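You operate a simulated robot arm through the tools that you are given. There is no shell and no other tool.

The job below is to be done with a simulated robot arm. You get a single attempt, and the scene is never put back.

Task
Add one scoop of powder and start the gentle wash.
Fine: powder in the soap drawer; put the scoop back. Set down upright: yellow scoop.

The check looks at the end state, three seconds after you hand in, the way a careful person would. Anything else that was tipped, shoved, dropped, spilled or broken makes it a failure.

Robot
A 6-joint arm with a two-finger gripper, fixed in place. Base frame: the origin is on the floor under the middle of its stand, x ahead of it, y to its left, z up. Lengths are in m, angles in rad, forces in N, time in s.
It reaches about 1.417 m from its shoulder. Its first joint turns from -2.897 to 2.897 rad. Payload 3.43 kg.
The TCP is the grasp point between the finger pads, 0.02 m short of the fingertips. In the tool frame z runs along the fingers and y along their closing line. The gripper opens to 0.19 m; its body begins 0.248 m behind the TCP.
Orientation is that of the tool frame in the base frame, as a unit quaternion [x, y, z, w]. With the fingers straight down and closing along the base's y, the tool's x points along the base's -x, its y along +y and its z along -z.

Tools
- The arm moves only by the tool drive_tool. Its argument "moves" is a list of rows, each an object of numbers (a shift or turn left out is 0, a gripper value left out holds the last): "dx", "dy", "dz": the shift along the tool's x, y, z in mm; "wx", "wy", "wz": the turn, a rotation vector about the tool's x, y, z in rad; "grip": the opening, from 0 (shut) to 1 (fully open). In form: [{"dx": .., "dy": .., "dz": .., "wx": .., "wy": .., "wz": .., "grip": ..}, ...]. A call has 1 to 20 rows; each row shifts and turns the commanded pose from where the row before left it, along the tool's axes as they then stand. A row lasts 0.2 s, in which the tool goes at most 0.05 m and 0.15 rad; a call with a longer step from one row to the next is refused whole, and so is a gripper value outside its range. A pose out of reach is approached as far as the arm can. The call stops where the force on the tool passes 50 N (or 10 N more than at its start, if that is more) or the arm is blocked; 0.2 s more then pass. Each finger travels about 0.153 m/s and halts on what it meets, pressing with about 21 N; the grip force reading is that of the motor and also rises with nothing between the fingers. The clock runs only during rows and for 0.2 s after the last one: add rows that do not move to give the fingers time. The reply holds the time, the measured pose of the TCP, the force on the tool along the base axes, the opening and the grip force, in the units named above and with some noise, with the torque about the TCP (base axes, N m) and any sound that the robot's microphone picked up.
- Cameras (640 x 400 px; columns grow to the right, rows downward): "scene" is fixed at [0.2182, 0.5004, 1.5633]; the picture's right is [-0.57, -0.82, 0.00], its down [-0.63, 0.43, -0.65] and it looks along [0.53, -0.37, -0.76] (base axes); focal length 356 px, centre (320, 200). "wrist" rides on the gripper at [0.07, -0.008, -0.288] in the tool frame; the picture's right is [0.12, 0.99, 0.00], its down [-0.96, 0.12, -0.25] and it looks along [-0.25, 0.03, 0.97] (tool axes); focal length 261 px, centre (320, 200). There is no depth. A picture from a camera that has moved, and an enlarged one, comes with that camera's place and axes in the base frame and with its lens.
- capture(camera): a new picture of that camera. The clock stands still meanwhile.
- raise_lower(by): moves the trunk up (or, below 0, down) by that many m; the arm rides with it, the base frame stays. It gives what a move gives, with no picture.
- zoom(camera, box): a new picture of the part [left, top, right, bottom] of that camera's present view, enlarged. The clock stands still meanwhile.
- finish_job(): hands the job in; it is judged then, once.

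Places have to be worked out from the pictures, the camera data and where the tool is seen. Open the gripper and draw the arm clear of the work before you hand the job in, unless the task says otherwise.

The tools are called after "Emit:" as a command line: name --argument value ..., lists and objects as JSON in quotes. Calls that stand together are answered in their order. drive_tool: Moves the arm, as the interface text tells. Its arguments: {"type":"object","properties":{"moves":{"type":"array","items":{"type":"object","properties":{"dx":{"type":"number"},"dy":{"type":"number"},"dz":{"type":"number"},"wx":{"type":"number"},"wy":{"type":"number"},"wz":{"type":"number"},"grip":{"type":"number"}}}}},"required":["moves"]} The other tools are called the same way: raise_lower (by) moves the trunk up or down; capture (camera) takes a picture; zoom (camera, box) takes an enlarged picture of a part of a camera's view; finish_job () hands the job in.

At the start:

```text
t: 0.0
ee_pos: [0.6136, 0.4104, 1.1557]
orientation: [0.001, 1.0, 0.0, 0.0]
ft_force: [0.2, 0.1, 0.0]
wrist_torque: [-0.03, -0.01, 0.01]
opening: 0.1897
gripper_force: 0.1
trunk travel left (down, up): [-0.3, 0.14]
```

scene: 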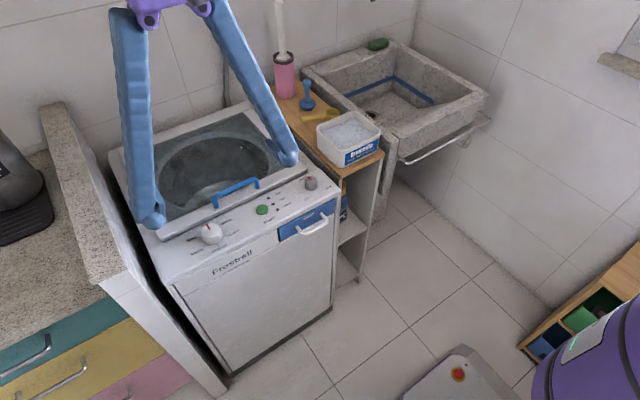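
wrist: 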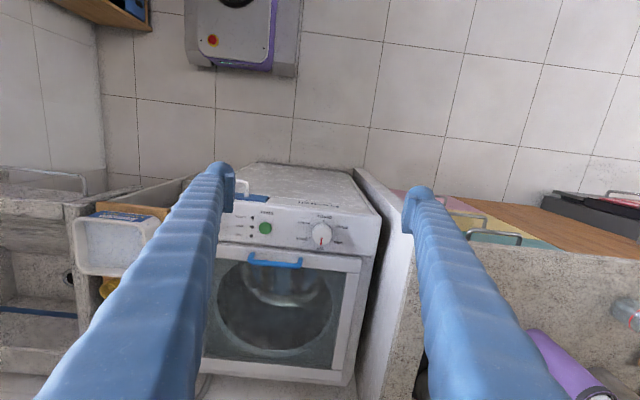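

I begin by looking closer at the washer panel, the powder box with the scoop, and the shelf.

Emit:
zoom --camera "scene" --box '[150, 150, 350, 275]'

Emit:
zoom --camera "scene" --box '[260, 60, 400, 180]'

Emit:
zoom --camera "wrist" --box '[180, 170, 400, 290]'

```text
3.20 times, centred on (250, 212) of scene
camera zoom: at [0.2182, 0.5004, 1.5633], right [-0.57, -0.82, 0.0], down [-0.63, 0.43, -0.65], along [0.53, -0.37, -0.76], focal length 1140 px, centre (544, 160)
```

zoom: 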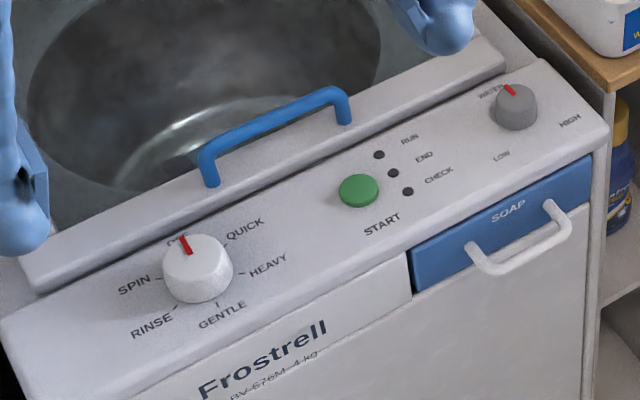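

```text
3.33 times, centred on (330, 120) of scene
camera zoom: at [0.2182, 0.5004, 1.5633], right [-0.57, -0.82, 0.0], down [-0.63, 0.43, -0.65], along [0.53, -0.37, -0.76], focal length 1187 px, centre (287, 467)
```

zoom: 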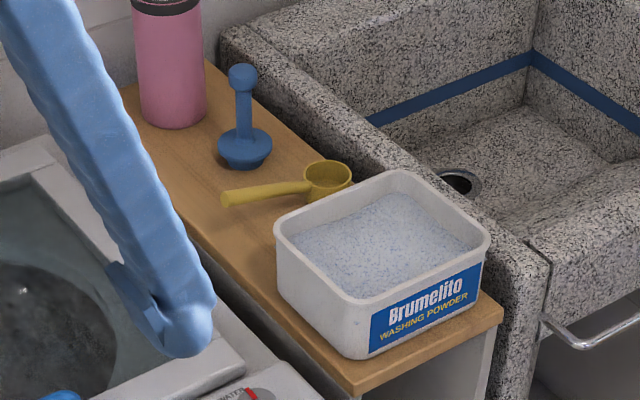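

```text
2.91 times, centred on (290, 230) of wrist
camera zoom: at [0.542, 0.402, 1.4426], right [-0.12, 0.99, 0.0], down [0.96, 0.12, 0.25], along [0.25, 0.03, -0.97], focal length 758 px, centre (407, 113)
```

zoom: 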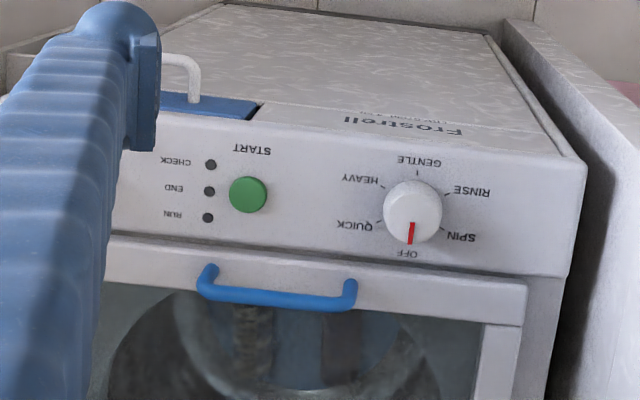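

The washer front faces the robot (−x): knob near (0.81, 0.43), START near (0.81, 0.29), soap drawer on the −y side, with the shelf and powder beyond it. I move the hand up and toward the shelf to look straight down with the wrist camera.

Emit:
drive_tool --moves '[{"dx": -15, "dy": -40, "dz": -8}, {"dx": -15, "dy": -40, "dz": -8}, {"dx": -15, "dy": -40, "dz": -8}, {"dx": -15, "dy": -40, "dz": -8}, {"dx": -15, "dy": -40, "dz": -8}, {"dx": -15, "dy": -40, "dz": -8}, {"dx": -15, "dy": -40, "dz": -8}, {"dx": -15, "dy": -40, "dz": -8}, {"dx": -15, "dy": -40, "dz": -8}, {}]'

Emit:
capture --camera "wrist"

Emit:
capture --camera "scene"

```text
t: 2.2
ee_pos: [0.7491, 0.048, 1.2275]
orientation: [0.001, 1.0, -0.001, -0.002]
ft_force: [0.3, 0.2, -0.2]
wrist_torque: [0.08, 0.0, 0.0]
opening: 0.1902
gripper_force: 0.0
trunk travel left (down, up): [-0.3, 0.14]
```

```text
taken
camera wrist: at [0.6784, 0.0407, 1.5155], right [-0.12, 0.99, 0.0], down [0.96, 0.12, 0.25], along [0.24, 0.03, -0.97], focal length 261 px, centre (320, 200)
```

wrist: 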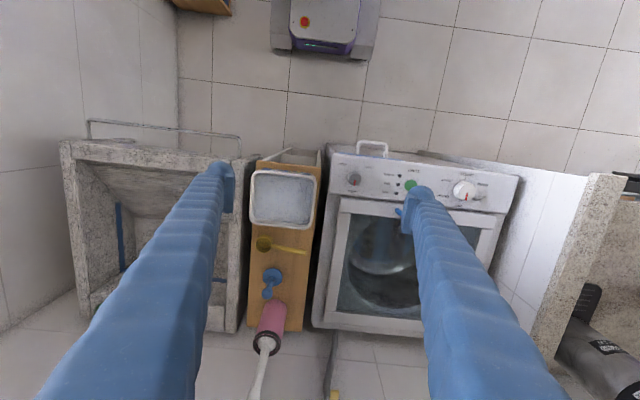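

```text
taken
```

scene: 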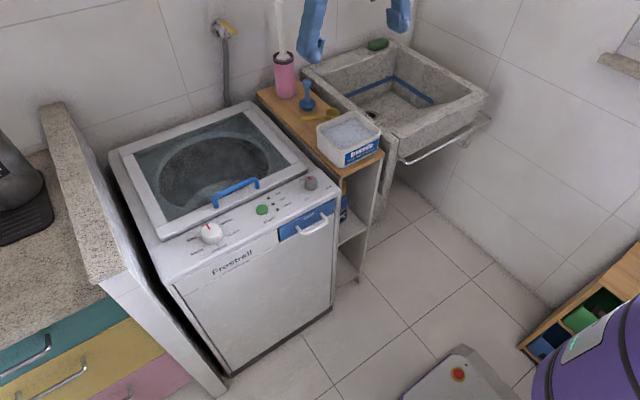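

Now I have a clear top view of the shelf; I zoom to measure the scoop, box and drawer.

Emit:
zoom --camera "wrist" --box '[235, 150, 335, 212]'

Emit:
zoom --camera "wrist" --box '[235, 210, 335, 272]'

Emit:
zoom --camera "wrist" --box '[320, 130, 520, 255]'

Emit:
zoom --camera "scene" --box '[280, 80, 400, 155]'

Emit:
zoom --camera "scene" --box '[240, 160, 360, 235]'

```text
6.40 times, centred on (285, 181) of wrist
camera zoom: at [0.6784, 0.0407, 1.5155], right [-0.12, 0.99, 0.0], down [0.96, 0.12, 0.25], along [0.24, 0.03, -0.97], focal length 1668 px, centre (544, 322)
```

zoom: 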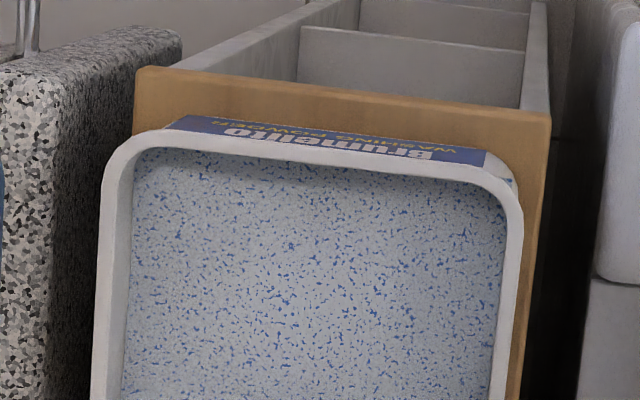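

```text
6.40 times, centred on (285, 241) of wrist
camera zoom: at [0.6784, 0.0407, 1.5155], right [-0.12, 0.99, 0.0], down [0.96, 0.12, 0.25], along [0.24, 0.03, -0.97], focal length 1668 px, centre (544, -62)
```

zoom: 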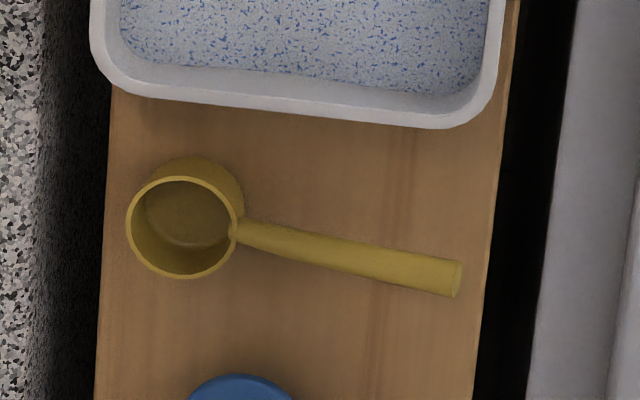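

```text
3.20 times, centred on (420, 192) of wrist
camera zoom: at [0.6784, 0.0407, 1.5155], right [-0.12, 0.99, 0.0], down [0.96, 0.12, 0.25], along [0.24, 0.03, -0.97], focal length 834 px, centre (0, 224)
```

zoom: 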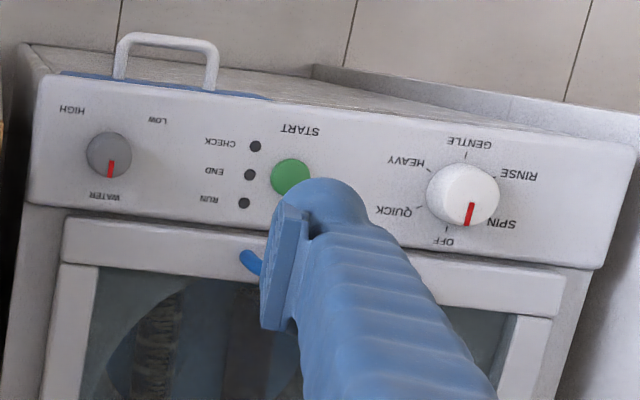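

```text
5.33 times, centred on (340, 118) of scene
camera zoom: at [0.2182, 0.5004, 1.5633], right [-0.57, -0.82, 0.0], down [-0.63, 0.43, -0.65], along [0.53, -0.37, -0.76], focal length 1899 px, centre (213, 640)
```

zoom: 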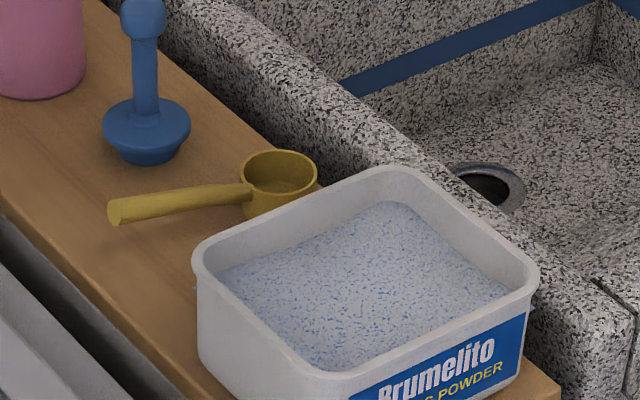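

```text
5.33 times, centred on (300, 198) of scene
camera zoom: at [0.2182, 0.5004, 1.5633], right [-0.57, -0.82, 0.0], down [-0.63, 0.43, -0.65], along [0.53, -0.37, -0.76], focal length 1899 px, centre (427, 213)
```

zoom: 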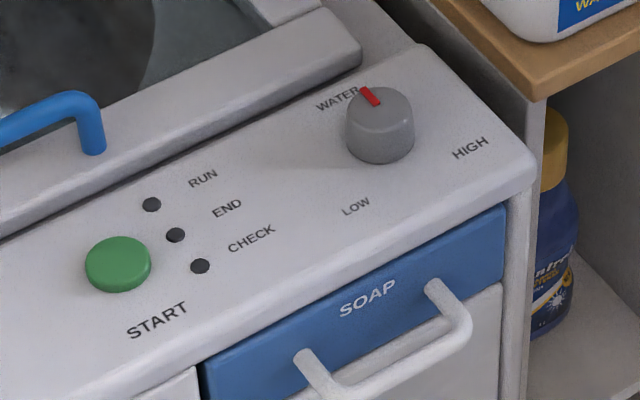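

Triangulating both views: shelf top z≈0.836, scoop cup at (0.98, −0.074) with rim z≈0.875 and handle running +y up to (0.98, 0.041, 0.897); box rim z≈0.93 spanning x 0.776–0.90, y −0.10–0.05; drawer handle bar near (0.684, 0.19, 0.783). I check the finger shape before planning the drawer pull.

Emit:
zoom --camera "scene" --box '[270, 0, 430, 100]'

Emit:
zoom --camera "wrist" --box '[180, 140, 460, 315]'

```text
4.00 times, centred on (350, 50) of scene
camera zoom: at [0.2182, 0.5004, 1.5633], right [-0.57, -0.82, 0.0], down [-0.63, 0.43, -0.65], along [0.53, -0.37, -0.76], focal length 1424 px, centre (200, 800)
```

zoom: 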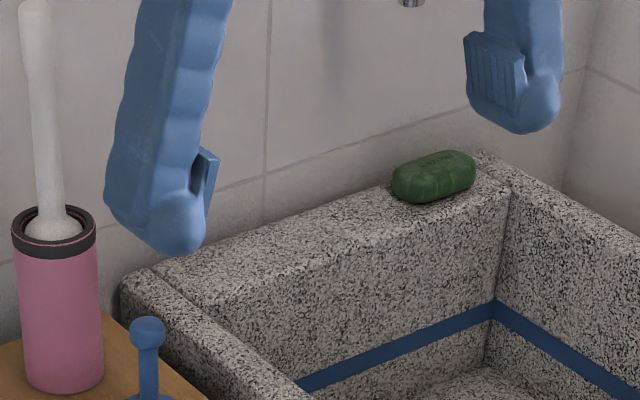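

```text
2.29 times, centred on (320, 228) of wrist
camera zoom: at [0.6784, 0.0407, 1.5155], right [-0.12, 0.99, 0.0], down [0.96, 0.12, 0.25], along [0.24, 0.03, -0.97], focal length 596 px, centre (320, 137)
```

zoom: 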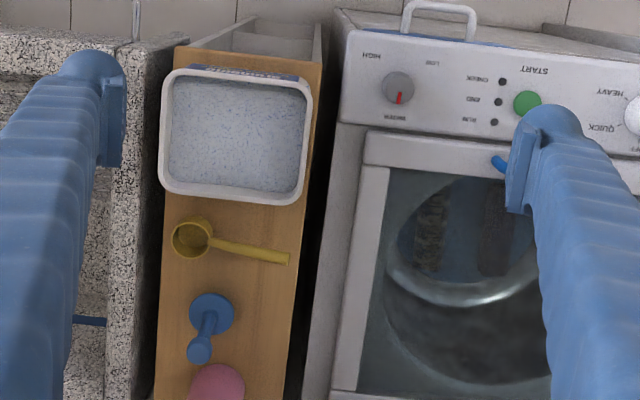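

Fingers are about 30 mm thick, so I'll take the drawer bar with the gripper pointing forward and closing vertically. First I back off in free space and yaw the gripper by 90°.

Emit:
drive_tool --moves '[{"dx": 41.5, "dy": 23.7}, {"dx": 41.5, "dy": 23.7}, {"dx": 41.5, "dy": 23.7}, {"dx": 41.5, "dy": 23.7}, {"dx": 41.5, "dy": 23.7}, {"dx": 41.5, "dy": 23.7}, {"wz": 0.1428}, {"wz": 0.1428}, {"wz": 0.1428}, {"wz": 0.1428}, {"wz": 0.1428}, {"wz": 0.1428}, {"wz": 0.1428}, {"wz": 0.1428}, {"wz": 0.1428}, {"wz": 0.1428}, {"wz": 0.1428}, {}]'

```text
t: 6.0
ee_pos: [0.4986, 0.1859, 1.2202]
orientation: [0.711, 0.703, -0.008, -0.004]
ft_force: [-0.3, -0.5, 0.2]
wrist_torque: [-0.05, -0.01, 0.0]
opening: 0.1899
gripper_force: 0.0
trunk travel left (down, up): [-0.3, 0.14]
```

Yaw reached. Now I move forward 0.12 m and tilt the fingers to point forward (about −82°), staying high.

Emit:
drive_tool --moves '[{"dy": 40}, {"dy": 40}, {"dy": 40}, {"wx": -0.143}, {"wx": -0.143}, {"wx": -0.143}, {"wx": -0.143}, {"wx": -0.143}, {"wx": -0.143}, {"wx": -0.143}, {"wx": -0.143}, {"wx": -0.143}, {"wx": -0.143}, {}]'

Emit:
capture --camera "wrist"

Emit:
capture --camera "scene"

```text
t: 9.0
ee_pos: [0.6154, 0.1943, 1.2292]
orientation: [0.678, 0.679, 0.2, 0.2]
ft_force: [-1.2, 0.8, -0.2]
wrist_torque: [-0.06, -0.07, -0.05]
opening: 0.1901
gripper_force: 0.1
out of reach, approached as far as the arm can: row 8, 9, 10, 11, 12, 13
trunk travel left (down, up): [-0.3, 0.14]
```

```text
taken
camera wrist: at [0.453, 0.2635, 1.4648], right [0.83, 0.12, 0.54], down [-0.04, -0.96, 0.27], along [0.55, -0.25, -0.8], focal length 261 px, centre (320, 200)
```

wrist: 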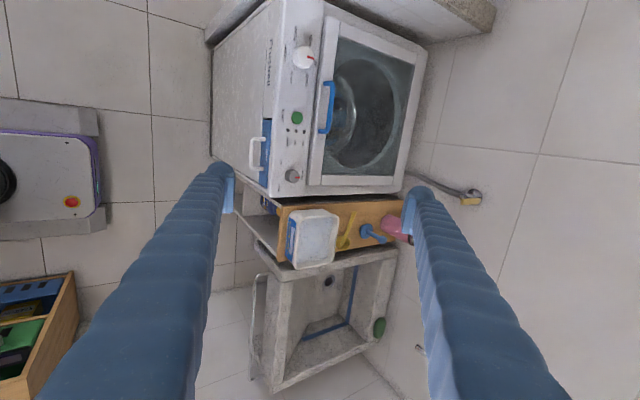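

```text
taken
```

scene: 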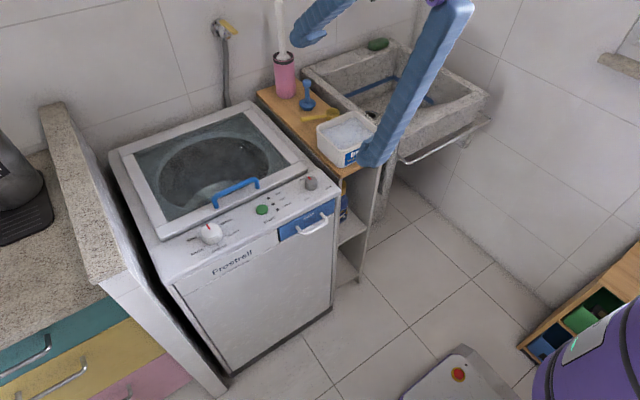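

Tilting stalled at about 33° here (likely the wrist is too close to the shoulder). I do a tiny test move to see how the commanded pose continues, before going lower.

Emit:
drive_tool --moves '[{"wx": 0.05}, {"wx": 0.05}, {}]'

```text
t: 9.8
ee_pos: [0.6179, 0.1922, 1.2276]
orientation: [0.688, 0.687, 0.164, 0.165]
ft_force: [0.4, -1.0, 1.0]
wrist_torque: [0.02, -0.02, -0.01]
opening: 0.1901
gripper_force: 0.0
trunk travel left (down, up): [-0.3, 0.14]
```

The command restarts from the reached pose. I lower to about z≈0.95 in front of the washer and partially close the fingers, then try tilting further there.

Emit:
drive_tool --moves '[{"dz": 40.1, "dy": -20.4, "grip": 0.35}, {"dz": 40.1, "dy": -20.4}, {"dz": 40.1, "dy": -20.4}, {"dz": 40.1, "dy": -20.4}, {"dz": 40.1, "dy": -20.4}, {"dz": 40.1, "dy": -20.4}, {}, {"wx": -0.14}, {"wx": -0.14}, {"wx": -0.14}, {"wx": -0.14}, {"wx": -0.14}, {"wx": -0.14}, {}]'

```text
t: 12.8
ee_pos: [0.684, 0.194, 1.0799]
orientation: [0.689, 0.693, 0.15, 0.15]
ft_force: [-0.1, 0.1, -0.3]
wrist_torque: [0.02, 0.01, 0.03]
opening: 0.0665
gripper_force: 0.1
out of reach, approached as far as the arm can: row 2, 3, 4, 5, 6, 8, 9, 10, 11, 12, 13
trunk travel left (down, up): [-0.3, 0.14]
```

Reach is limited when the wrist comes too near the shoulder, so I change plan: keep the gripper vertical, closing along y, and clamp the outer sides of the U-handle's posts. I straighten, rise, and yaw back.

Emit:
drive_tool --moves '[{"wx": 0.1425}, {"wx": 0.1425}, {"wx": 0.1425}, {"dz": -45, "dy": -10}, {"dz": -45, "dy": -10}, {"dz": -45, "dy": -10}, {"dz": -45, "dy": -10}, {"wz": -0.1428}, {"wz": -0.1428}, {"wz": -0.1428}, {"wz": -0.1428}, {"wz": -0.1428}, {"wz": -0.1428}, {"wz": -0.1428}, {"wz": -0.1428}, {"wz": -0.1428}, {"wz": -0.1428}, {"wz": -0.1428}, {}]'

```text
t: 16.8
ee_pos: [0.6453, 0.1929, 1.26]
orientation: [-0.003, 1.0, 0.0, -0.001]
ft_force: [0.2, 0.1, -0.3]
wrist_torque: [-0.01, 0.0, -0.06]
opening: 0.0666
gripper_force: 0.1
trunk travel left (down, up): [-0.3, 0.14]
```

The hand is vertical again at (0.645, 0.193, 1.26). I lower the trunk by 0.25 m so that the wrist sits higher relative to the shoulder; that leaves the fingers well above the washer.

Emit:
raise_lower --by -0.25

Emit:
capture --camera "wrist"

```text
t: 19.4
ee_pos: [0.6457, 0.1926, 1.0096]
orientation: [-0.003, 1.0, 0.0, -0.001]
ft_force: [-0.5, 0.2, -0.9]
wrist_torque: [-0.03, -0.01, -0.03]
opening: 0.0664
gripper_force: 0.0
trunk travel left (down, up): [-0.05, 0.39]
```

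```text
taken
camera wrist: at [0.5746, 0.1839, 1.2966], right [-0.12, 0.99, 0.0], down [0.96, 0.12, 0.25], along [0.24, 0.03, -0.97], focal length 261 px, centre (320, 200)
```

wrist: 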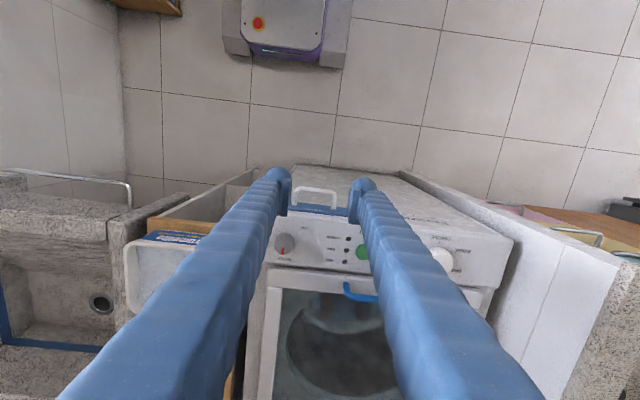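

Good view of the handle; I zoom to refine its location.

Emit:
zoom --camera "wrist" --box '[260, 160, 380, 235]'

Emit:
zoom --camera "scene" --box '[260, 180, 360, 243]'

```text
5.33 times, centred on (320, 198) of wrist
camera zoom: at [0.5746, 0.1839, 1.2966], right [-0.12, 0.99, 0.0], down [0.96, 0.12, 0.25], along [0.24, 0.03, -0.97], focal length 1390 px, centre (320, 213)
```

zoom: 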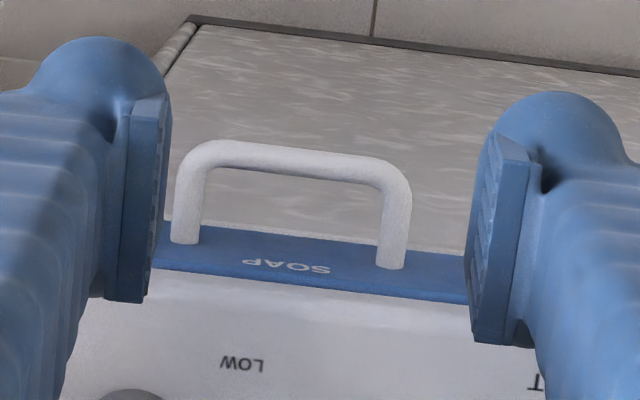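

```text
6.35 times, centred on (310, 212) of scene
camera zoom: at [0.2182, 0.5004, 1.5633], right [-0.57, -0.82, 0.0], down [-0.63, 0.43, -0.65], along [0.53, -0.37, -0.76], focal length 2261 px, centre (384, 127)
```

zoom: 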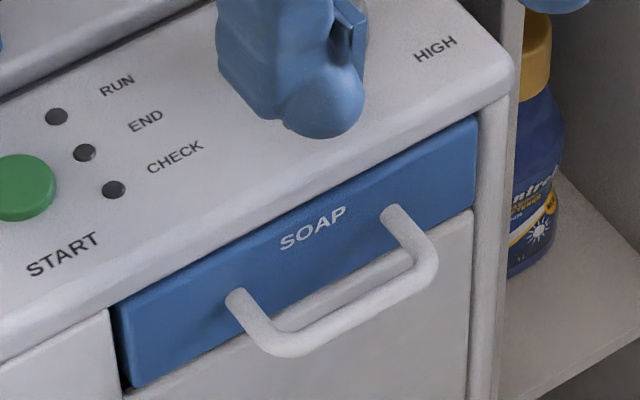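

Handle bar at x≈0.687, z≈0.780, spanning y≈0.145–0.235, drawer face at x≈0.723. I lower with fingers open 0.13 m in front of it, then move forward to straddle the posts.

Emit:
drive_tool --moves '[{"dz": 38.6, "dy": -1, "grip": 0.68}, {"dz": 38.6, "dy": -1}, {"dz": 38.6}, {"dz": 38.6}, {"dz": 38.6}, {"dz": 38.6}, {"dx": -20}, {"dx": -20}, {}]'

Emit:
zoom --camera "scene" --box '[250, 150, 378, 230]'

Emit:
capture --camera "wrist"

```text
t: 21.4
ee_pos: [0.6842, 0.1902, 0.7782]
orientation: [-0.003, 1.0, -0.001, -0.001]
ft_force: [-0.7, -0.5, -0.3]
wrist_torque: [-0.02, 0.01, -0.03]
opening: 0.1292
gripper_force: 0.1
trunk travel left (down, up): [-0.05, 0.39]
```

```text
5.00 times, centred on (314, 190) of scene
camera zoom: at [0.2182, 0.5004, 1.5633], right [-0.57, -0.82, 0.0], down [-0.63, 0.43, -0.65], along [0.53, -0.37, -0.76], focal length 1781 px, centre (350, 250)
```

zoom: 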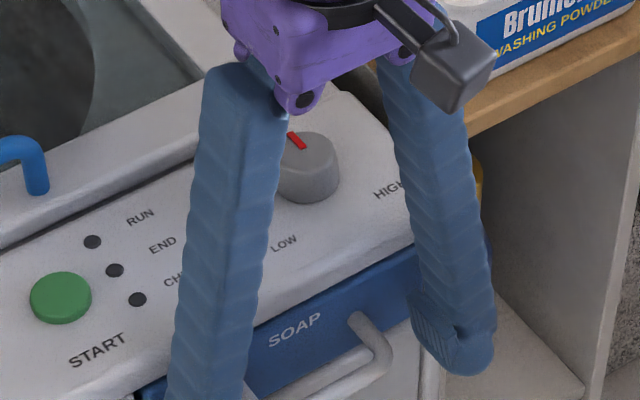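

```text
taken
camera wrist: at [0.6143, 0.1817, 1.064], right [-0.12, 0.99, 0.0], down [0.96, 0.12, 0.25], along [0.24, 0.03, -0.97], focal length 261 px, centre (320, 200)
```

wrist: 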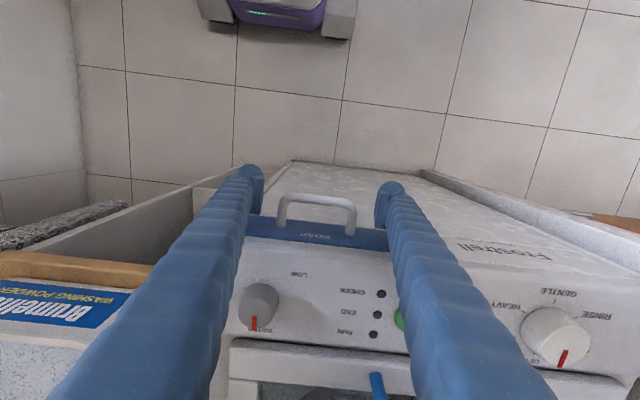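

The fingers straddle the handle posts as planned. I close on them.

Emit:
drive_tool --moves '[{"grip": 0.55}, {"grip": 0.45}, {"grip": 0.3}, {"grip": 0.2}, {}, {}]'

Emit:
zoom --camera "wrist" --box '[220, 150, 420, 275]'

```text
t: 22.8
ee_pos: [0.6841, 0.1897, 0.7778]
orientation: [-0.003, 1.0, 0.001, -0.001]
ft_force: [1.2, -26.2, 2.9]
wrist_torque: [-0.29, -0.01, 0.14]
opening: 0.0875
gripper_force: 45.1
trunk travel left (down, up): [-0.05, 0.39]
```

```text
3.20 times, centred on (320, 212) of wrist
camera zoom: at [0.6138, 0.1801, 1.0643], right [-0.12, 0.99, 0.0], down [0.96, 0.12, 0.25], along [0.24, 0.03, -0.97], focal length 834 px, centre (320, 160)
```

zoom: 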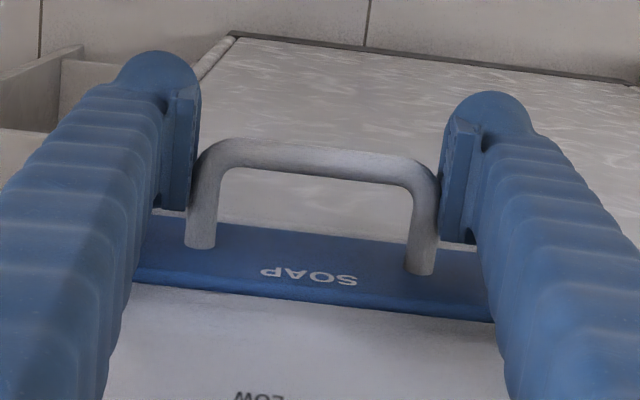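

Clamped at 0.0875 m, with a sideways load of 26 N, so I nudge toward −y to relieve it, then pull the drawer slowly toward me.

Emit:
drive_tool --moves '[{"dy": -1}, {"dy": -0.5}, {"dx": 5}, {"dx": 8}, {"dx": 10}, {"dx": 10}, {}]'

Emit:
zoom --camera "wrist" --box '[220, 150, 420, 275]'

```text
t: 24.4
ee_pos: [0.6528, 0.188, 0.7777]
orientation: [-0.002, 1.0, 0.0, -0.002]
ft_force: [-0.9, -16.7, -15.3]
wrist_torque: [0.36, 0.42, -0.35]
opening: 0.0875
gripper_force: 45.1
trunk travel left (down, up): [-0.05, 0.39]
```

```text
3.20 times, centred on (320, 212) of wrist
camera zoom: at [0.5822, 0.1801, 1.0645], right [-0.12, 0.99, 0.0], down [0.96, 0.12, 0.24], along [0.24, 0.03, -0.97], focal length 834 px, centre (320, 160)
```

zoom: 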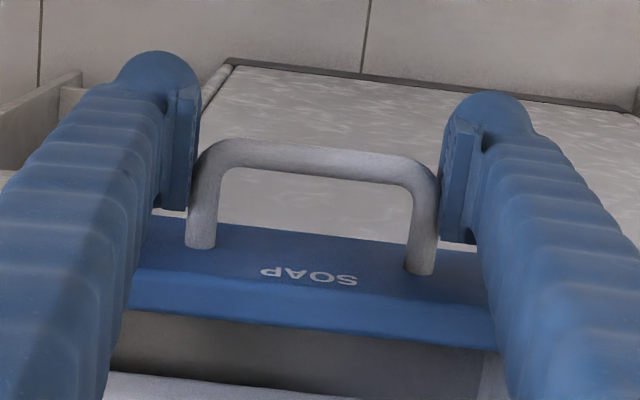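

The drawer is sliding out with the hand (about 32 mm so far). I keep pulling, with a slight downward ease.

Emit:
drive_tool --moves '[{"dx": 10, "dz": 0.5}, {"dx": 12, "dz": 0.5}, {"dx": 12}, {"dx": 12}, {"dx": 12}, {}]'

Emit:
capture --camera "wrist"

Emit:
capture --camera "scene"

```text
t: 25.8
ee_pos: [0.5936, 0.1891, 0.7769]
orientation: [-0.003, 1.0, 0.001, -0.001]
ft_force: [0.4, -28.9, 3.3]
wrist_torque: [-0.22, 0.03, 0.03]
opening: 0.0874
gripper_force: 45.5
trunk travel left (down, up): [-0.05, 0.39]
```

```text
taken
camera wrist: at [0.5234, 0.1799, 1.0645], right [-0.12, 0.99, 0.0], down [0.96, 0.12, 0.25], along [0.24, 0.03, -0.97], focal length 261 px, centre (320, 200)
```

wrist: 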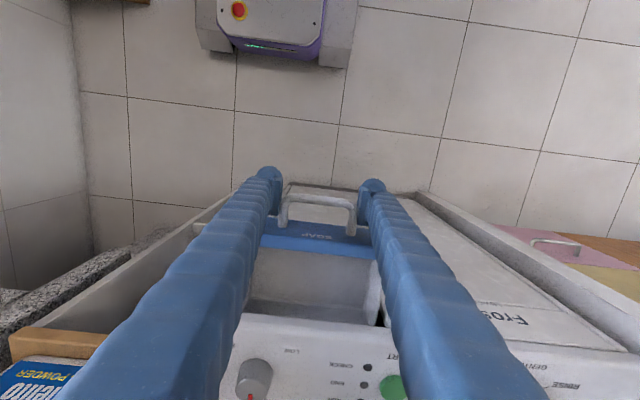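

```text
taken
```

scene: 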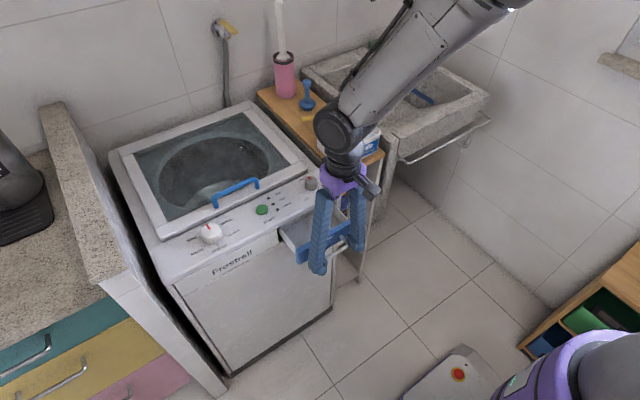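

The drawer is about 90 mm open. I look inside before deciding if it is enough.

Emit:
zoom --camera "wrist" --box '[220, 170, 420, 345]'

Emit:
zoom --camera "scene" --box '[250, 170, 378, 280]'

```text
2.29 times, centred on (320, 258) of wrist
camera zoom: at [0.5234, 0.1799, 1.0645], right [-0.12, 0.99, 0.0], down [0.96, 0.12, 0.25], along [0.24, 0.03, -0.97], focal length 596 px, centre (320, 69)
```

zoom: 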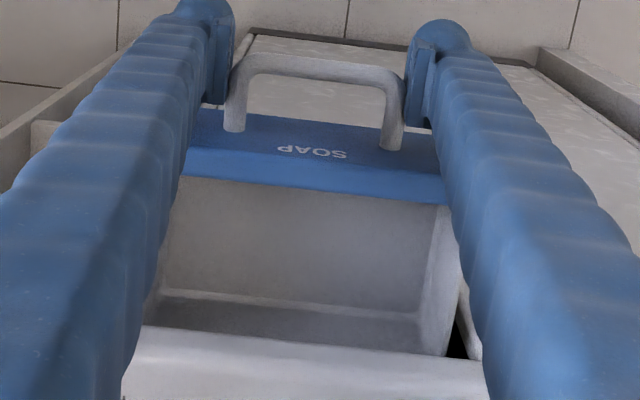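

```text
3.64 times, centred on (314, 225) of scene
camera zoom: at [0.2182, 0.5004, 1.5633], right [-0.57, -0.82, 0.0], down [-0.63, 0.43, -0.65], along [0.53, -0.37, -0.76], focal length 1295 px, centre (342, 109)
```

zoom: 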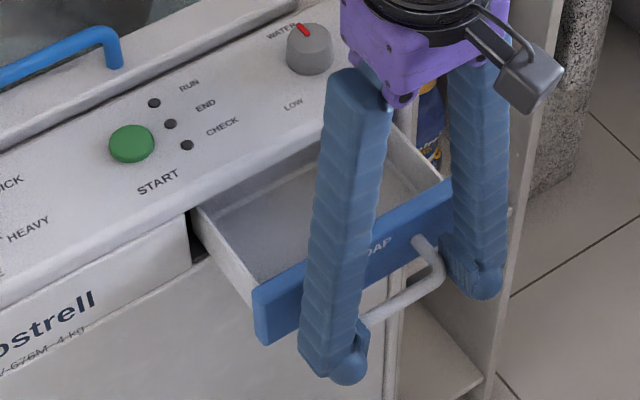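

It is a single open tray, about 70 mm exposed. I pull up to 30 mm more, gently, to see if it has more travel.

Emit:
drive_tool --moves '[{"dy": -0.5, "dx": 6}, {"dx": 8}, {"dx": 8}, {"dx": 8}, {}]'

Emit:
zoom --camera "wrist" --box '[220, 170, 420, 345]'

```text
t: 26.7
ee_pos: [0.5779, 0.1897, 0.7777]
orientation: [-0.002, 1.0, 0.001, 0.005]
ft_force: [11.7, -8.2, -22.7]
wrist_torque: [-0.18, -0.31, 0.2]
opening: 0.0876
gripper_force: 45.2
trunk travel left (down, up): [-0.05, 0.39]
stopped in row 4: the force on the tool passed its limit at 53 N (the readings are from after the stop); the commanded pose is now the measured one
```

```text
2.29 times, centred on (320, 258) of wrist
camera zoom: at [0.5038, 0.1789, 1.0639], right [-0.13, 0.99, 0.0], down [0.96, 0.12, 0.26], along [0.26, 0.04, -0.97], focal length 596 px, centre (320, 69)
```

zoom: 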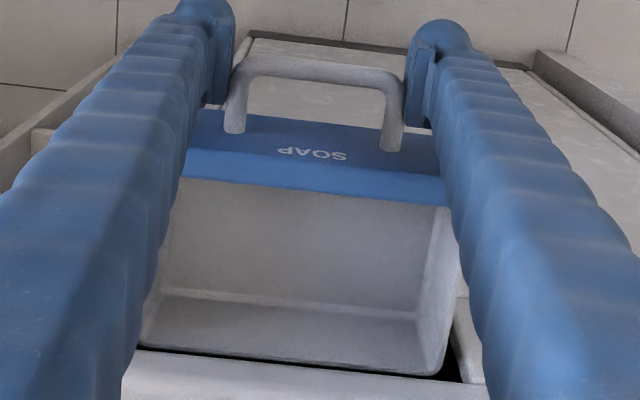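

The drawer reached its stop, ~107 mm open, with the whole tray exposed. I release, and rise straight up clear of it.

Emit:
drive_tool --moves '[{"grip": 0.5}, {"grip": 0.68}, {"grip": 0.68}, {"dz": -20}, {"dz": -40}, {"dz": -45}, {"dz": -45}, {"dz": -45}, {"dz": -45}, {"dz": -45}, {"dz": -45}, {}]'

Emit:
capture --camera "scene"

Emit:
capture --camera "wrist"

```text
t: 29.3
ee_pos: [0.5723, 0.1907, 1.1068]
orientation: [0.0, 1.0, 0.0, 0.003]
ft_force: [0.4, 0.4, 0.6]
wrist_torque: [-0.02, -0.02, -0.02]
opening: 0.1296
gripper_force: 0.1
trunk travel left (down, up): [-0.05, 0.39]
```

```text
taken
```

scene: 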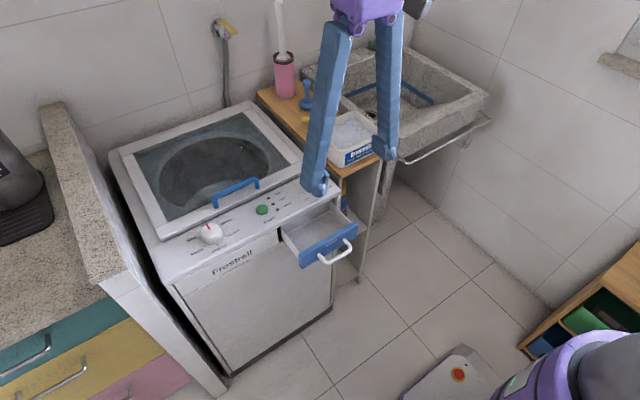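

```text
taken
camera wrist: at [0.4996, 0.1806, 1.3934], right [-0.12, 0.99, 0.0], down [0.96, 0.12, 0.25], along [0.25, 0.03, -0.97], focal length 261 px, centre (320, 200)
```

wrist: 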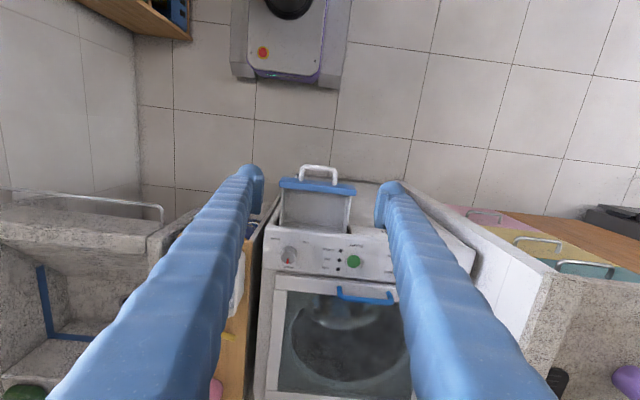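

Drawer fully open. For the scoop I'll grip its handle with the fingers slanted (pointing −y and down, closing roughly along x) so the wrist stays comfortable for dipping and pouring. First I raise the trunk 0.2 m for reach.

Emit:
raise_lower --by 0.2

Emit:
drive_tool --moves '[{"grip": 0.25, "wx": 0.0626, "wy": 0.02548, "wz": -0.1234}, {"wx": 0.0626, "wy": 0.02548, "wz": -0.1234}, {"wx": 0.0626, "wy": 0.02548, "wz": -0.1234}, {"wx": 0.0626, "wy": 0.02548, "wz": -0.1234}, {"wx": 0.0626, "wy": 0.02548, "wz": -0.1234}, {"wx": 0.0626, "wy": 0.02548, "wz": -0.1234}, {"wx": 0.0626, "wy": 0.02548, "wz": -0.1234}, {"wx": 0.0626, "wy": 0.02548, "wz": -0.1234}, {"wx": 0.0626, "wy": 0.02548, "wz": -0.1234}, {"wx": 0.0626, "wy": 0.02548, "wz": -0.1234}, {"wx": 0.0626, "wy": 0.02548, "wz": -0.1234}, {}]'

```text
t: 31.5
ee_pos: [0.5712, 0.1904, 1.3076]
orientation: [-0.002, 1.0, 0.0, 0.003]
ft_force: [0.9, -0.6, 0.3]
wrist_torque: [0.01, 0.04, 0.02]
opening: 0.1291
gripper_force: 0.0
trunk travel left (down, up): [-0.25, 0.19]
```

```text
t: 34.3
ee_pos: [0.5785, 0.1757, 1.2474]
orientation: [-0.611, 0.703, -0.314, -0.182]
ft_force: [0.4, -0.1, -0.6]
wrist_torque: [0.09, 0.06, -0.02]
opening: 0.0472
gripper_force: 0.1
trunk travel left (down, up): [-0.25, 0.19]
stopped in row 12: the arm was blocked; the commanded pose is now the measured one
```

Orientation is nearly as wanted, but it reported the arm blocked at the end. I check the pictures for contact.

Emit:
capture --camera "scene"

Emit:
capture --camera "wrist"

```text
taken
```

scene: 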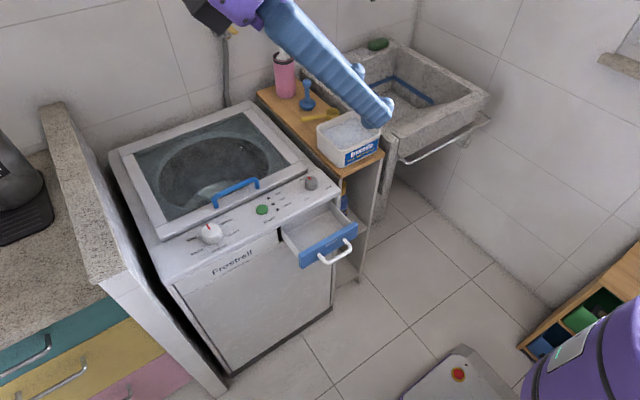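

```text
taken
camera wrist: at [0.5361, 0.3134, 1.5054], right [-0.99, -0.03, -0.14], down [0.04, 0.89, -0.46], along [0.14, -0.46, -0.88], focal length 261 px, centre (320, 200)
```

wrist: 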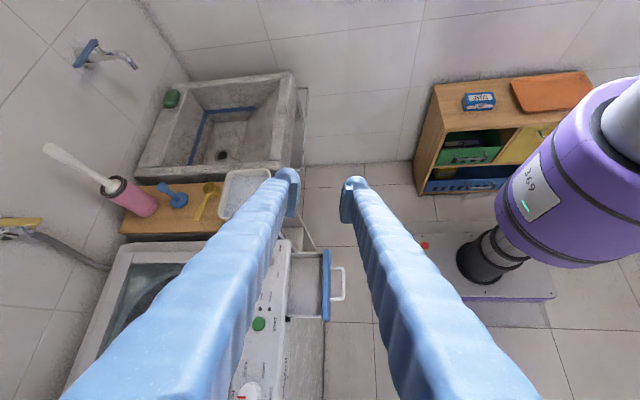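

No contact visible with the scene – only a wrist limit close to the robot's body. I move outward toward the scoop in this orientation, staying above everything.

Emit:
drive_tool --moves '[{"dx": -13.5, "dy": -32.3, "dz": 20}, {"dx": -13.5, "dy": -32.3, "dz": 20}, {"dx": -13.5, "dy": -32.3, "dz": 20}, {"dx": -13.5, "dy": -32.3, "dz": 20}, {"dx": -13.5, "dy": -32.3, "dz": 20}, {"dx": -13.5, "dy": -32.3, "dz": 20}, {"dx": -13.5, "dy": -32.3, "dz": 20}, {"dx": -13.5, "dy": -32.3, "dz": 20}, {"dx": -13.5, "dy": -32.3, "dz": 20}, {"dx": -13.5, "dy": -32.3, "dz": 20}, {}]'

Emit:
capture --camera "wrist"

Emit:
capture --camera "scene"

```text
t: 36.7
ee_pos: [0.9416, 0.1269, 1.0858]
orientation: [-0.61, 0.704, -0.314, -0.183]
ft_force: [-0.3, -0.4, 0.6]
wrist_torque: [0.01, -0.02, 0.02]
opening: 0.0477
gripper_force: 0.0
trunk travel left (down, up): [-0.25, 0.19]
```

```text
taken
camera wrist: at [0.8997, 0.2645, 1.3434], right [-0.99, -0.03, -0.14], down [0.04, 0.89, -0.46], along [0.14, -0.46, -0.88], focal length 261 px, centre (320, 200)
```

wrist: 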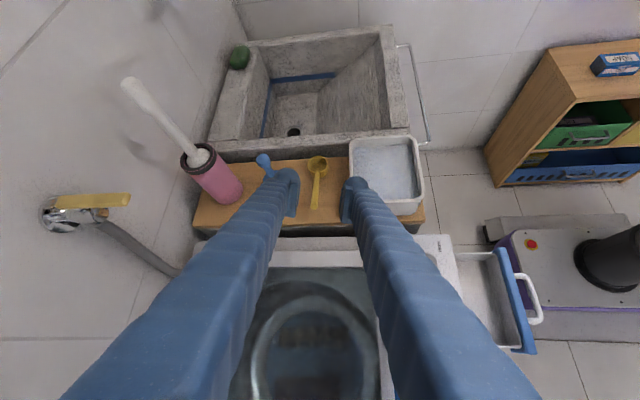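

```text
taken
```

scene: 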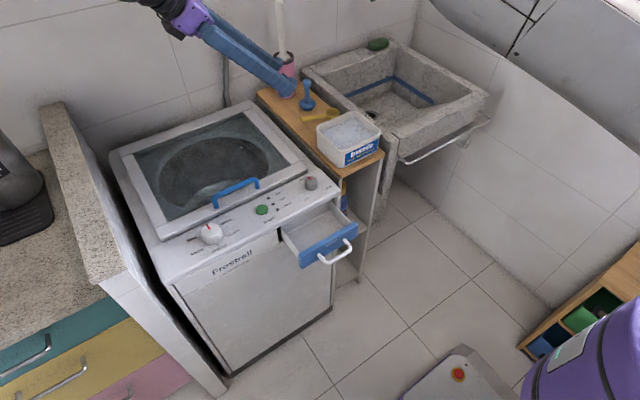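

Reach is fine here. I zoom on the scoop to refine its place relative to the fingers.

Emit:
zoom --camera "wrist" --box '[250, 130, 410, 230]'

```text
4.00 times, centred on (330, 180) of wrist
camera zoom: at [0.8997, 0.2645, 1.3434], right [-0.99, -0.03, -0.14], down [0.04, 0.89, -0.46], along [0.14, -0.46, -0.88], focal length 1043 px, centre (280, 280)
```

zoom: 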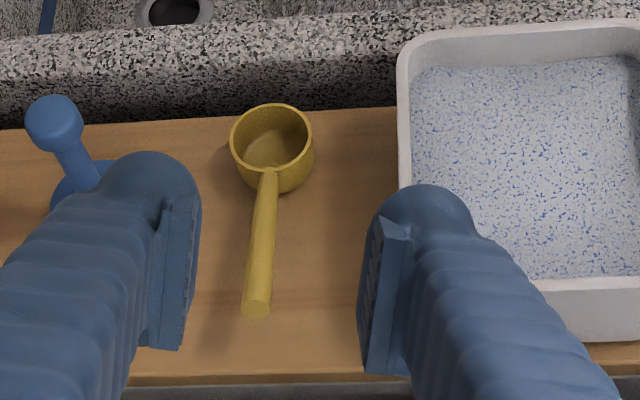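

The handle lies at x≈0.982 from y≈−0.04 to 0.044. I slide in along the finger axis, stopping about 40 mm short to check.

Emit:
drive_tool --moves '[{"dx": -21, "dy": -1.4}, {"dx": -20.7, "dy": -1.4}, {"dz": 40}, {"dz": 40}, {"dz": 40}, {"dz": 40}, {"dz": 34}, {}]'

Emit:
capture --camera "wrist"

Emit:
zoom --camera "scene" --box '[240, 40, 400, 140]'

```text
t: 38.5
ee_pos: [0.9794, 0.0274, 0.9147]
orientation: [-0.61, 0.704, -0.314, -0.182]
ft_force: [-0.9, 0.7, -0.6]
wrist_torque: [0.05, 0.0, -0.05]
opening: 0.0473
gripper_force: 0.0
trunk travel left (down, up): [-0.25, 0.19]
```

```text
taken
camera wrist: at [0.9376, 0.1654, 1.1724], right [-0.99, -0.03, -0.14], down [0.04, 0.89, -0.46], along [0.14, -0.46, -0.88], focal length 261 px, centre (320, 200)
```

wrist: 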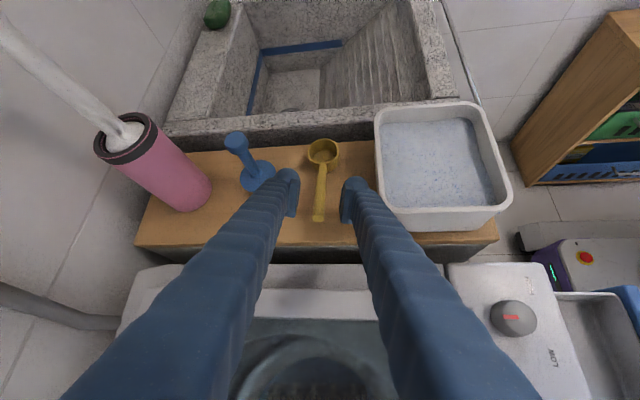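

```text
4.00 times, centred on (320, 90) of scene
camera zoom: at [0.2182, 0.5004, 1.5633], right [-0.57, -0.82, 0.0], down [-0.63, 0.43, -0.65], along [0.53, -0.37, -0.76], focal length 1424 px, centre (320, 640)
```

zoom: 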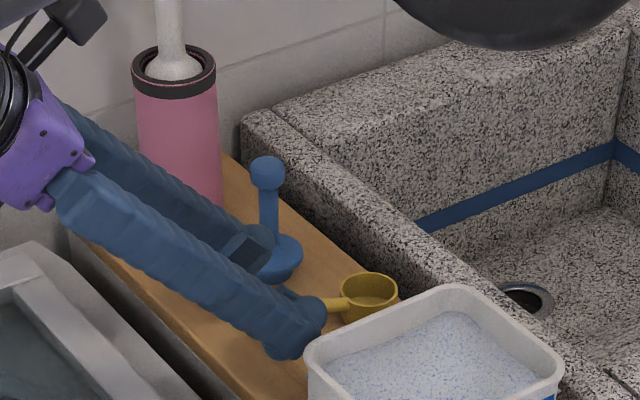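

The handle is centred between the pads. I advance the last 37 mm.

Emit:
drive_tool --moves '[{"dz": 19}, {"dz": 18}, {}]'

Emit:
zoom --camera "wrist" --box '[240, 120, 400, 220]'

Emit:
zoom --camera "scene" --box '[280, 80, 376, 140]'

```text
t: 39.3
ee_pos: [0.9834, 0.0035, 0.8876]
orientation: [-0.611, 0.704, -0.314, -0.182]
ft_force: [-0.8, -0.8, 0.6]
wrist_torque: [-0.03, 0.02, -0.02]
opening: 0.0476
gripper_force: 0.0
trunk travel left (down, up): [-0.25, 0.19]
```

```text
4.00 times, centred on (320, 170) of wrist
camera zoom: at [0.9416, 0.1416, 1.1462], right [-0.99, -0.03, -0.14], down [0.04, 0.89, -0.46], along [0.14, -0.46, -0.88], focal length 1043 px, centre (320, 320)
```

zoom: 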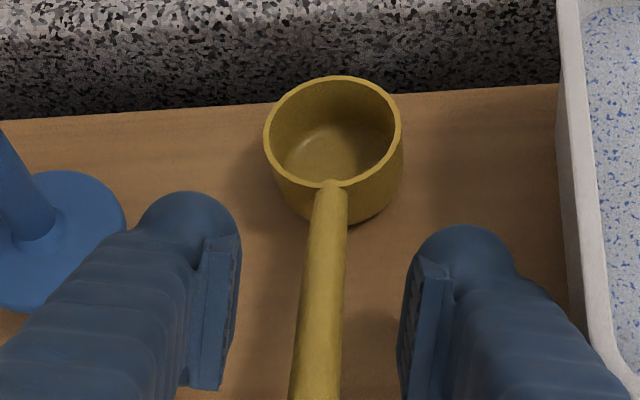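

```text
6.67 times, centred on (328, 110) of scene
camera zoom: at [0.2182, 0.5004, 1.5633], right [-0.57, -0.82, 0.0], down [-0.63, 0.43, -0.65], along [0.53, -0.37, -0.76], focal length 2374 px, centre (267, 800)
```

zoom: 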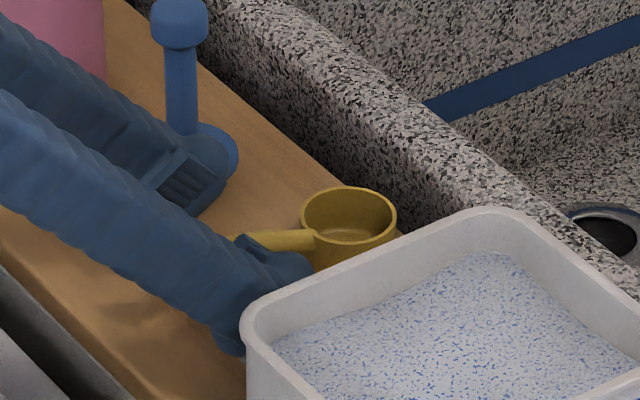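

The pads bracket the handle evenly. I close slowly on it.

Emit:
drive_tool --moves '[{"grip": 0.17}, {"grip": 0.12}, {"grip": 0.08}, {"grip": 0.04}, {"grip": 0.0}, {}, {}]'

Emit:
zoom --camera "wrist" --box '[240, 120, 400, 220]'

Emit:
zoom --camera "scene" --box '[280, 80, 376, 140]'

```text
t: 40.9
ee_pos: [0.9832, 0.0022, 0.8885]
orientation: [-0.61, 0.704, -0.314, -0.183]
ft_force: [-0.1, 1.0, 0.0]
wrist_torque: [-0.01, -0.05, 0.01]
opening: 0.0124
gripper_force: 21.2
trunk travel left (down, up): [-0.25, 0.19]
```

```text
4.00 times, centred on (320, 170) of wrist
camera zoom: at [0.9416, 0.1417, 1.146], right [-0.99, -0.03, -0.14], down [0.04, 0.89, -0.46], along [0.14, -0.46, -0.88], focal length 1043 px, centre (320, 320)
```

zoom: 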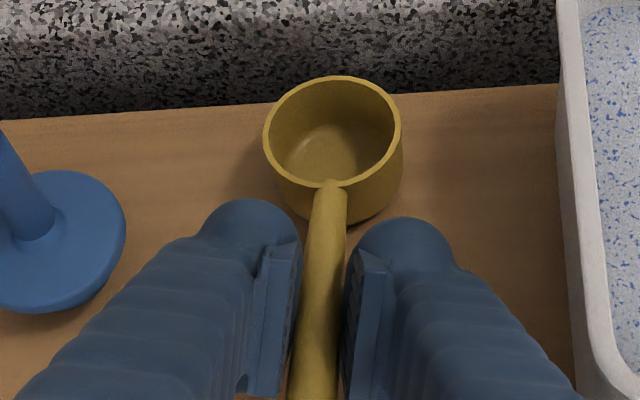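

```text
6.67 times, centred on (328, 110) of scene
camera zoom: at [0.2182, 0.5004, 1.5633], right [-0.57, -0.82, 0.0], down [-0.63, 0.43, -0.65], along [0.53, -0.37, -0.76], focal length 2374 px, centre (267, 800)
```

zoom: 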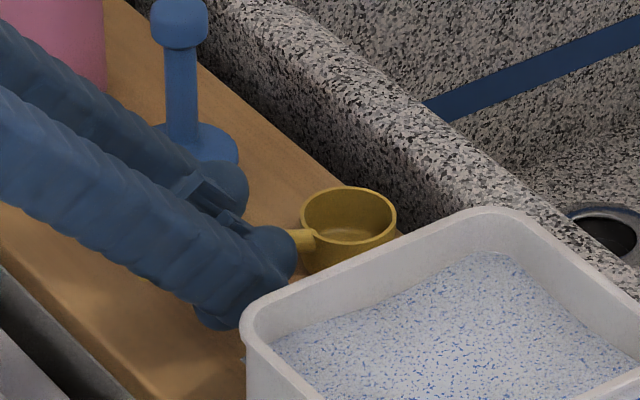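

The handle is held firmly (12 mm, 21 N) and the scoop didn't shift. I note this as the put-back pose and lift straight up 0.16 m.

Emit:
drive_tool --moves '[{"dx": 6.4, "dy": -2.2, "dz": -7.35}, {"dx": 12.8, "dy": -4.4, "dz": -14.7}, {"dx": 25.6, "dy": -8.8, "dz": -29.4}, {"dx": 25.6, "dy": -8.8, "dz": -29.4}, {"dx": 25.6, "dy": -8.8, "dz": -29.4}, {"dx": 6.4, "dy": -2.2, "dz": -7.35}, {}]'

Emit:
zoom --camera "wrist" --box '[240, 120, 400, 220]'

Emit:
zoom --camera "scene" --box '[240, 20, 400, 120]'

```text
t: 42.5
ee_pos: [0.9831, 0.0008, 1.0482]
orientation: [-0.61, 0.704, -0.314, -0.182]
ft_force: [0.1, 0.5, -0.8]
wrist_torque: [0.02, -0.07, 0.01]
opening: 0.0124
gripper_force: 21.5
trunk travel left (down, up): [-0.25, 0.19]
```

```text
4.00 times, centred on (320, 170) of wrist
camera zoom: at [0.9419, 0.1397, 1.3054], right [-0.99, -0.03, -0.14], down [0.04, 0.89, -0.46], along [0.14, -0.46, -0.88], focal length 1043 px, centre (320, 320)
```

zoom: 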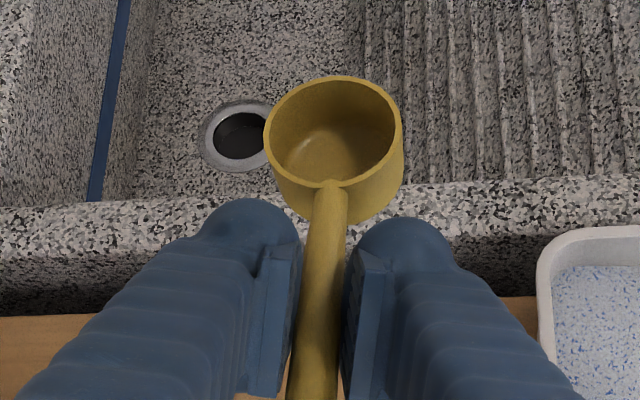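

```text
4.00 times, centred on (320, 70) of scene
camera zoom: at [0.2182, 0.5004, 1.5633], right [-0.57, -0.82, 0.0], down [-0.63, 0.43, -0.65], along [0.53, -0.37, -0.76], focal length 1424 px, centre (320, 720)
```

zoom: 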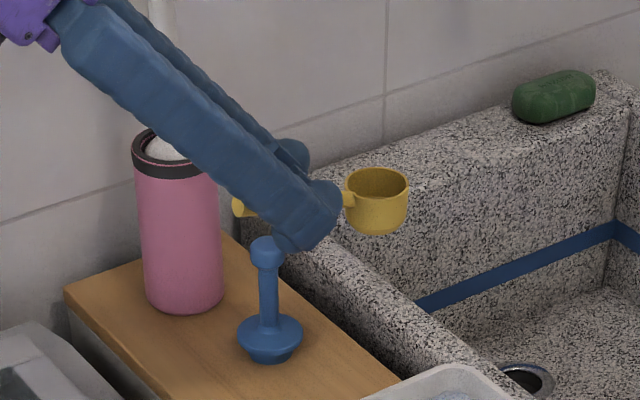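

Scoop held level. Before loading powder I rehearse the pour with the empty scoop: first I carry it level to above the open drawer.

Emit:
drive_tool --moves '[{"dx": -14.8, "dy": 35.4, "dz": -23.4}, {"dx": -14.8, "dy": 35.4, "dz": -23.4}, {"dx": -14.8, "dy": 35.4, "dz": -23.4}, {"dx": -14.8, "dy": 35.4, "dz": -23.4}, {"dx": -14.8, "dy": 35.4, "dz": -23.4}, {"dx": -14.8, "dy": 35.4, "dz": -23.4}, {"dx": -14.8, "dy": 35.4, "dz": -23.4}, {"dx": -14.8, "dy": 35.4, "dz": -23.4}, {"dx": -14.8, "dy": 35.4, "dz": -23.4}, {}]'

Emit:
capture --camera "scene"

Emit:
capture --camera "wrist"

```text
t: 44.7
ee_pos: [0.6702, 0.2571, 1.0496]
orientation: [-0.61, 0.704, -0.315, -0.183]
ft_force: [0.4, 0.4, -0.2]
wrist_torque: [-0.08, 0.0, -0.04]
opening: 0.0123
gripper_force: 21.1
trunk travel left (down, up): [-0.25, 0.19]
```

```text
taken
```

scene: 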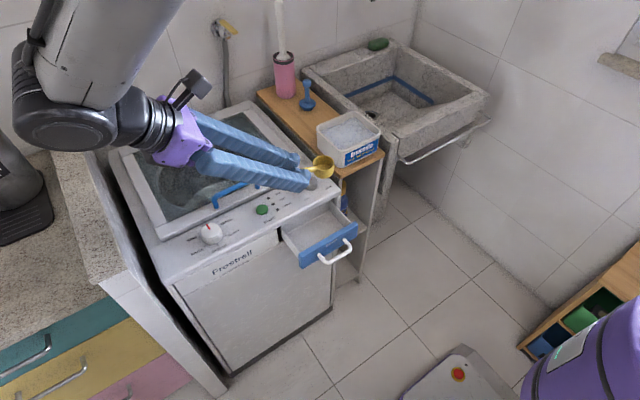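

```text
taken
camera wrist: at [0.6285, 0.3961, 1.3075], right [-0.99, -0.03, -0.14], down [0.04, 0.89, -0.46], along [0.14, -0.46, -0.88], focal length 261 px, centre (320, 200)
```

wrist: 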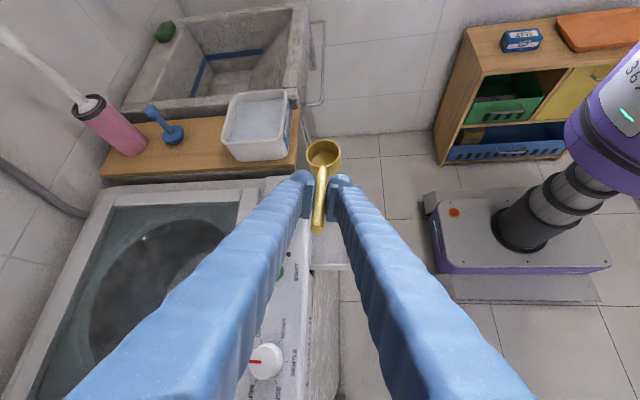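

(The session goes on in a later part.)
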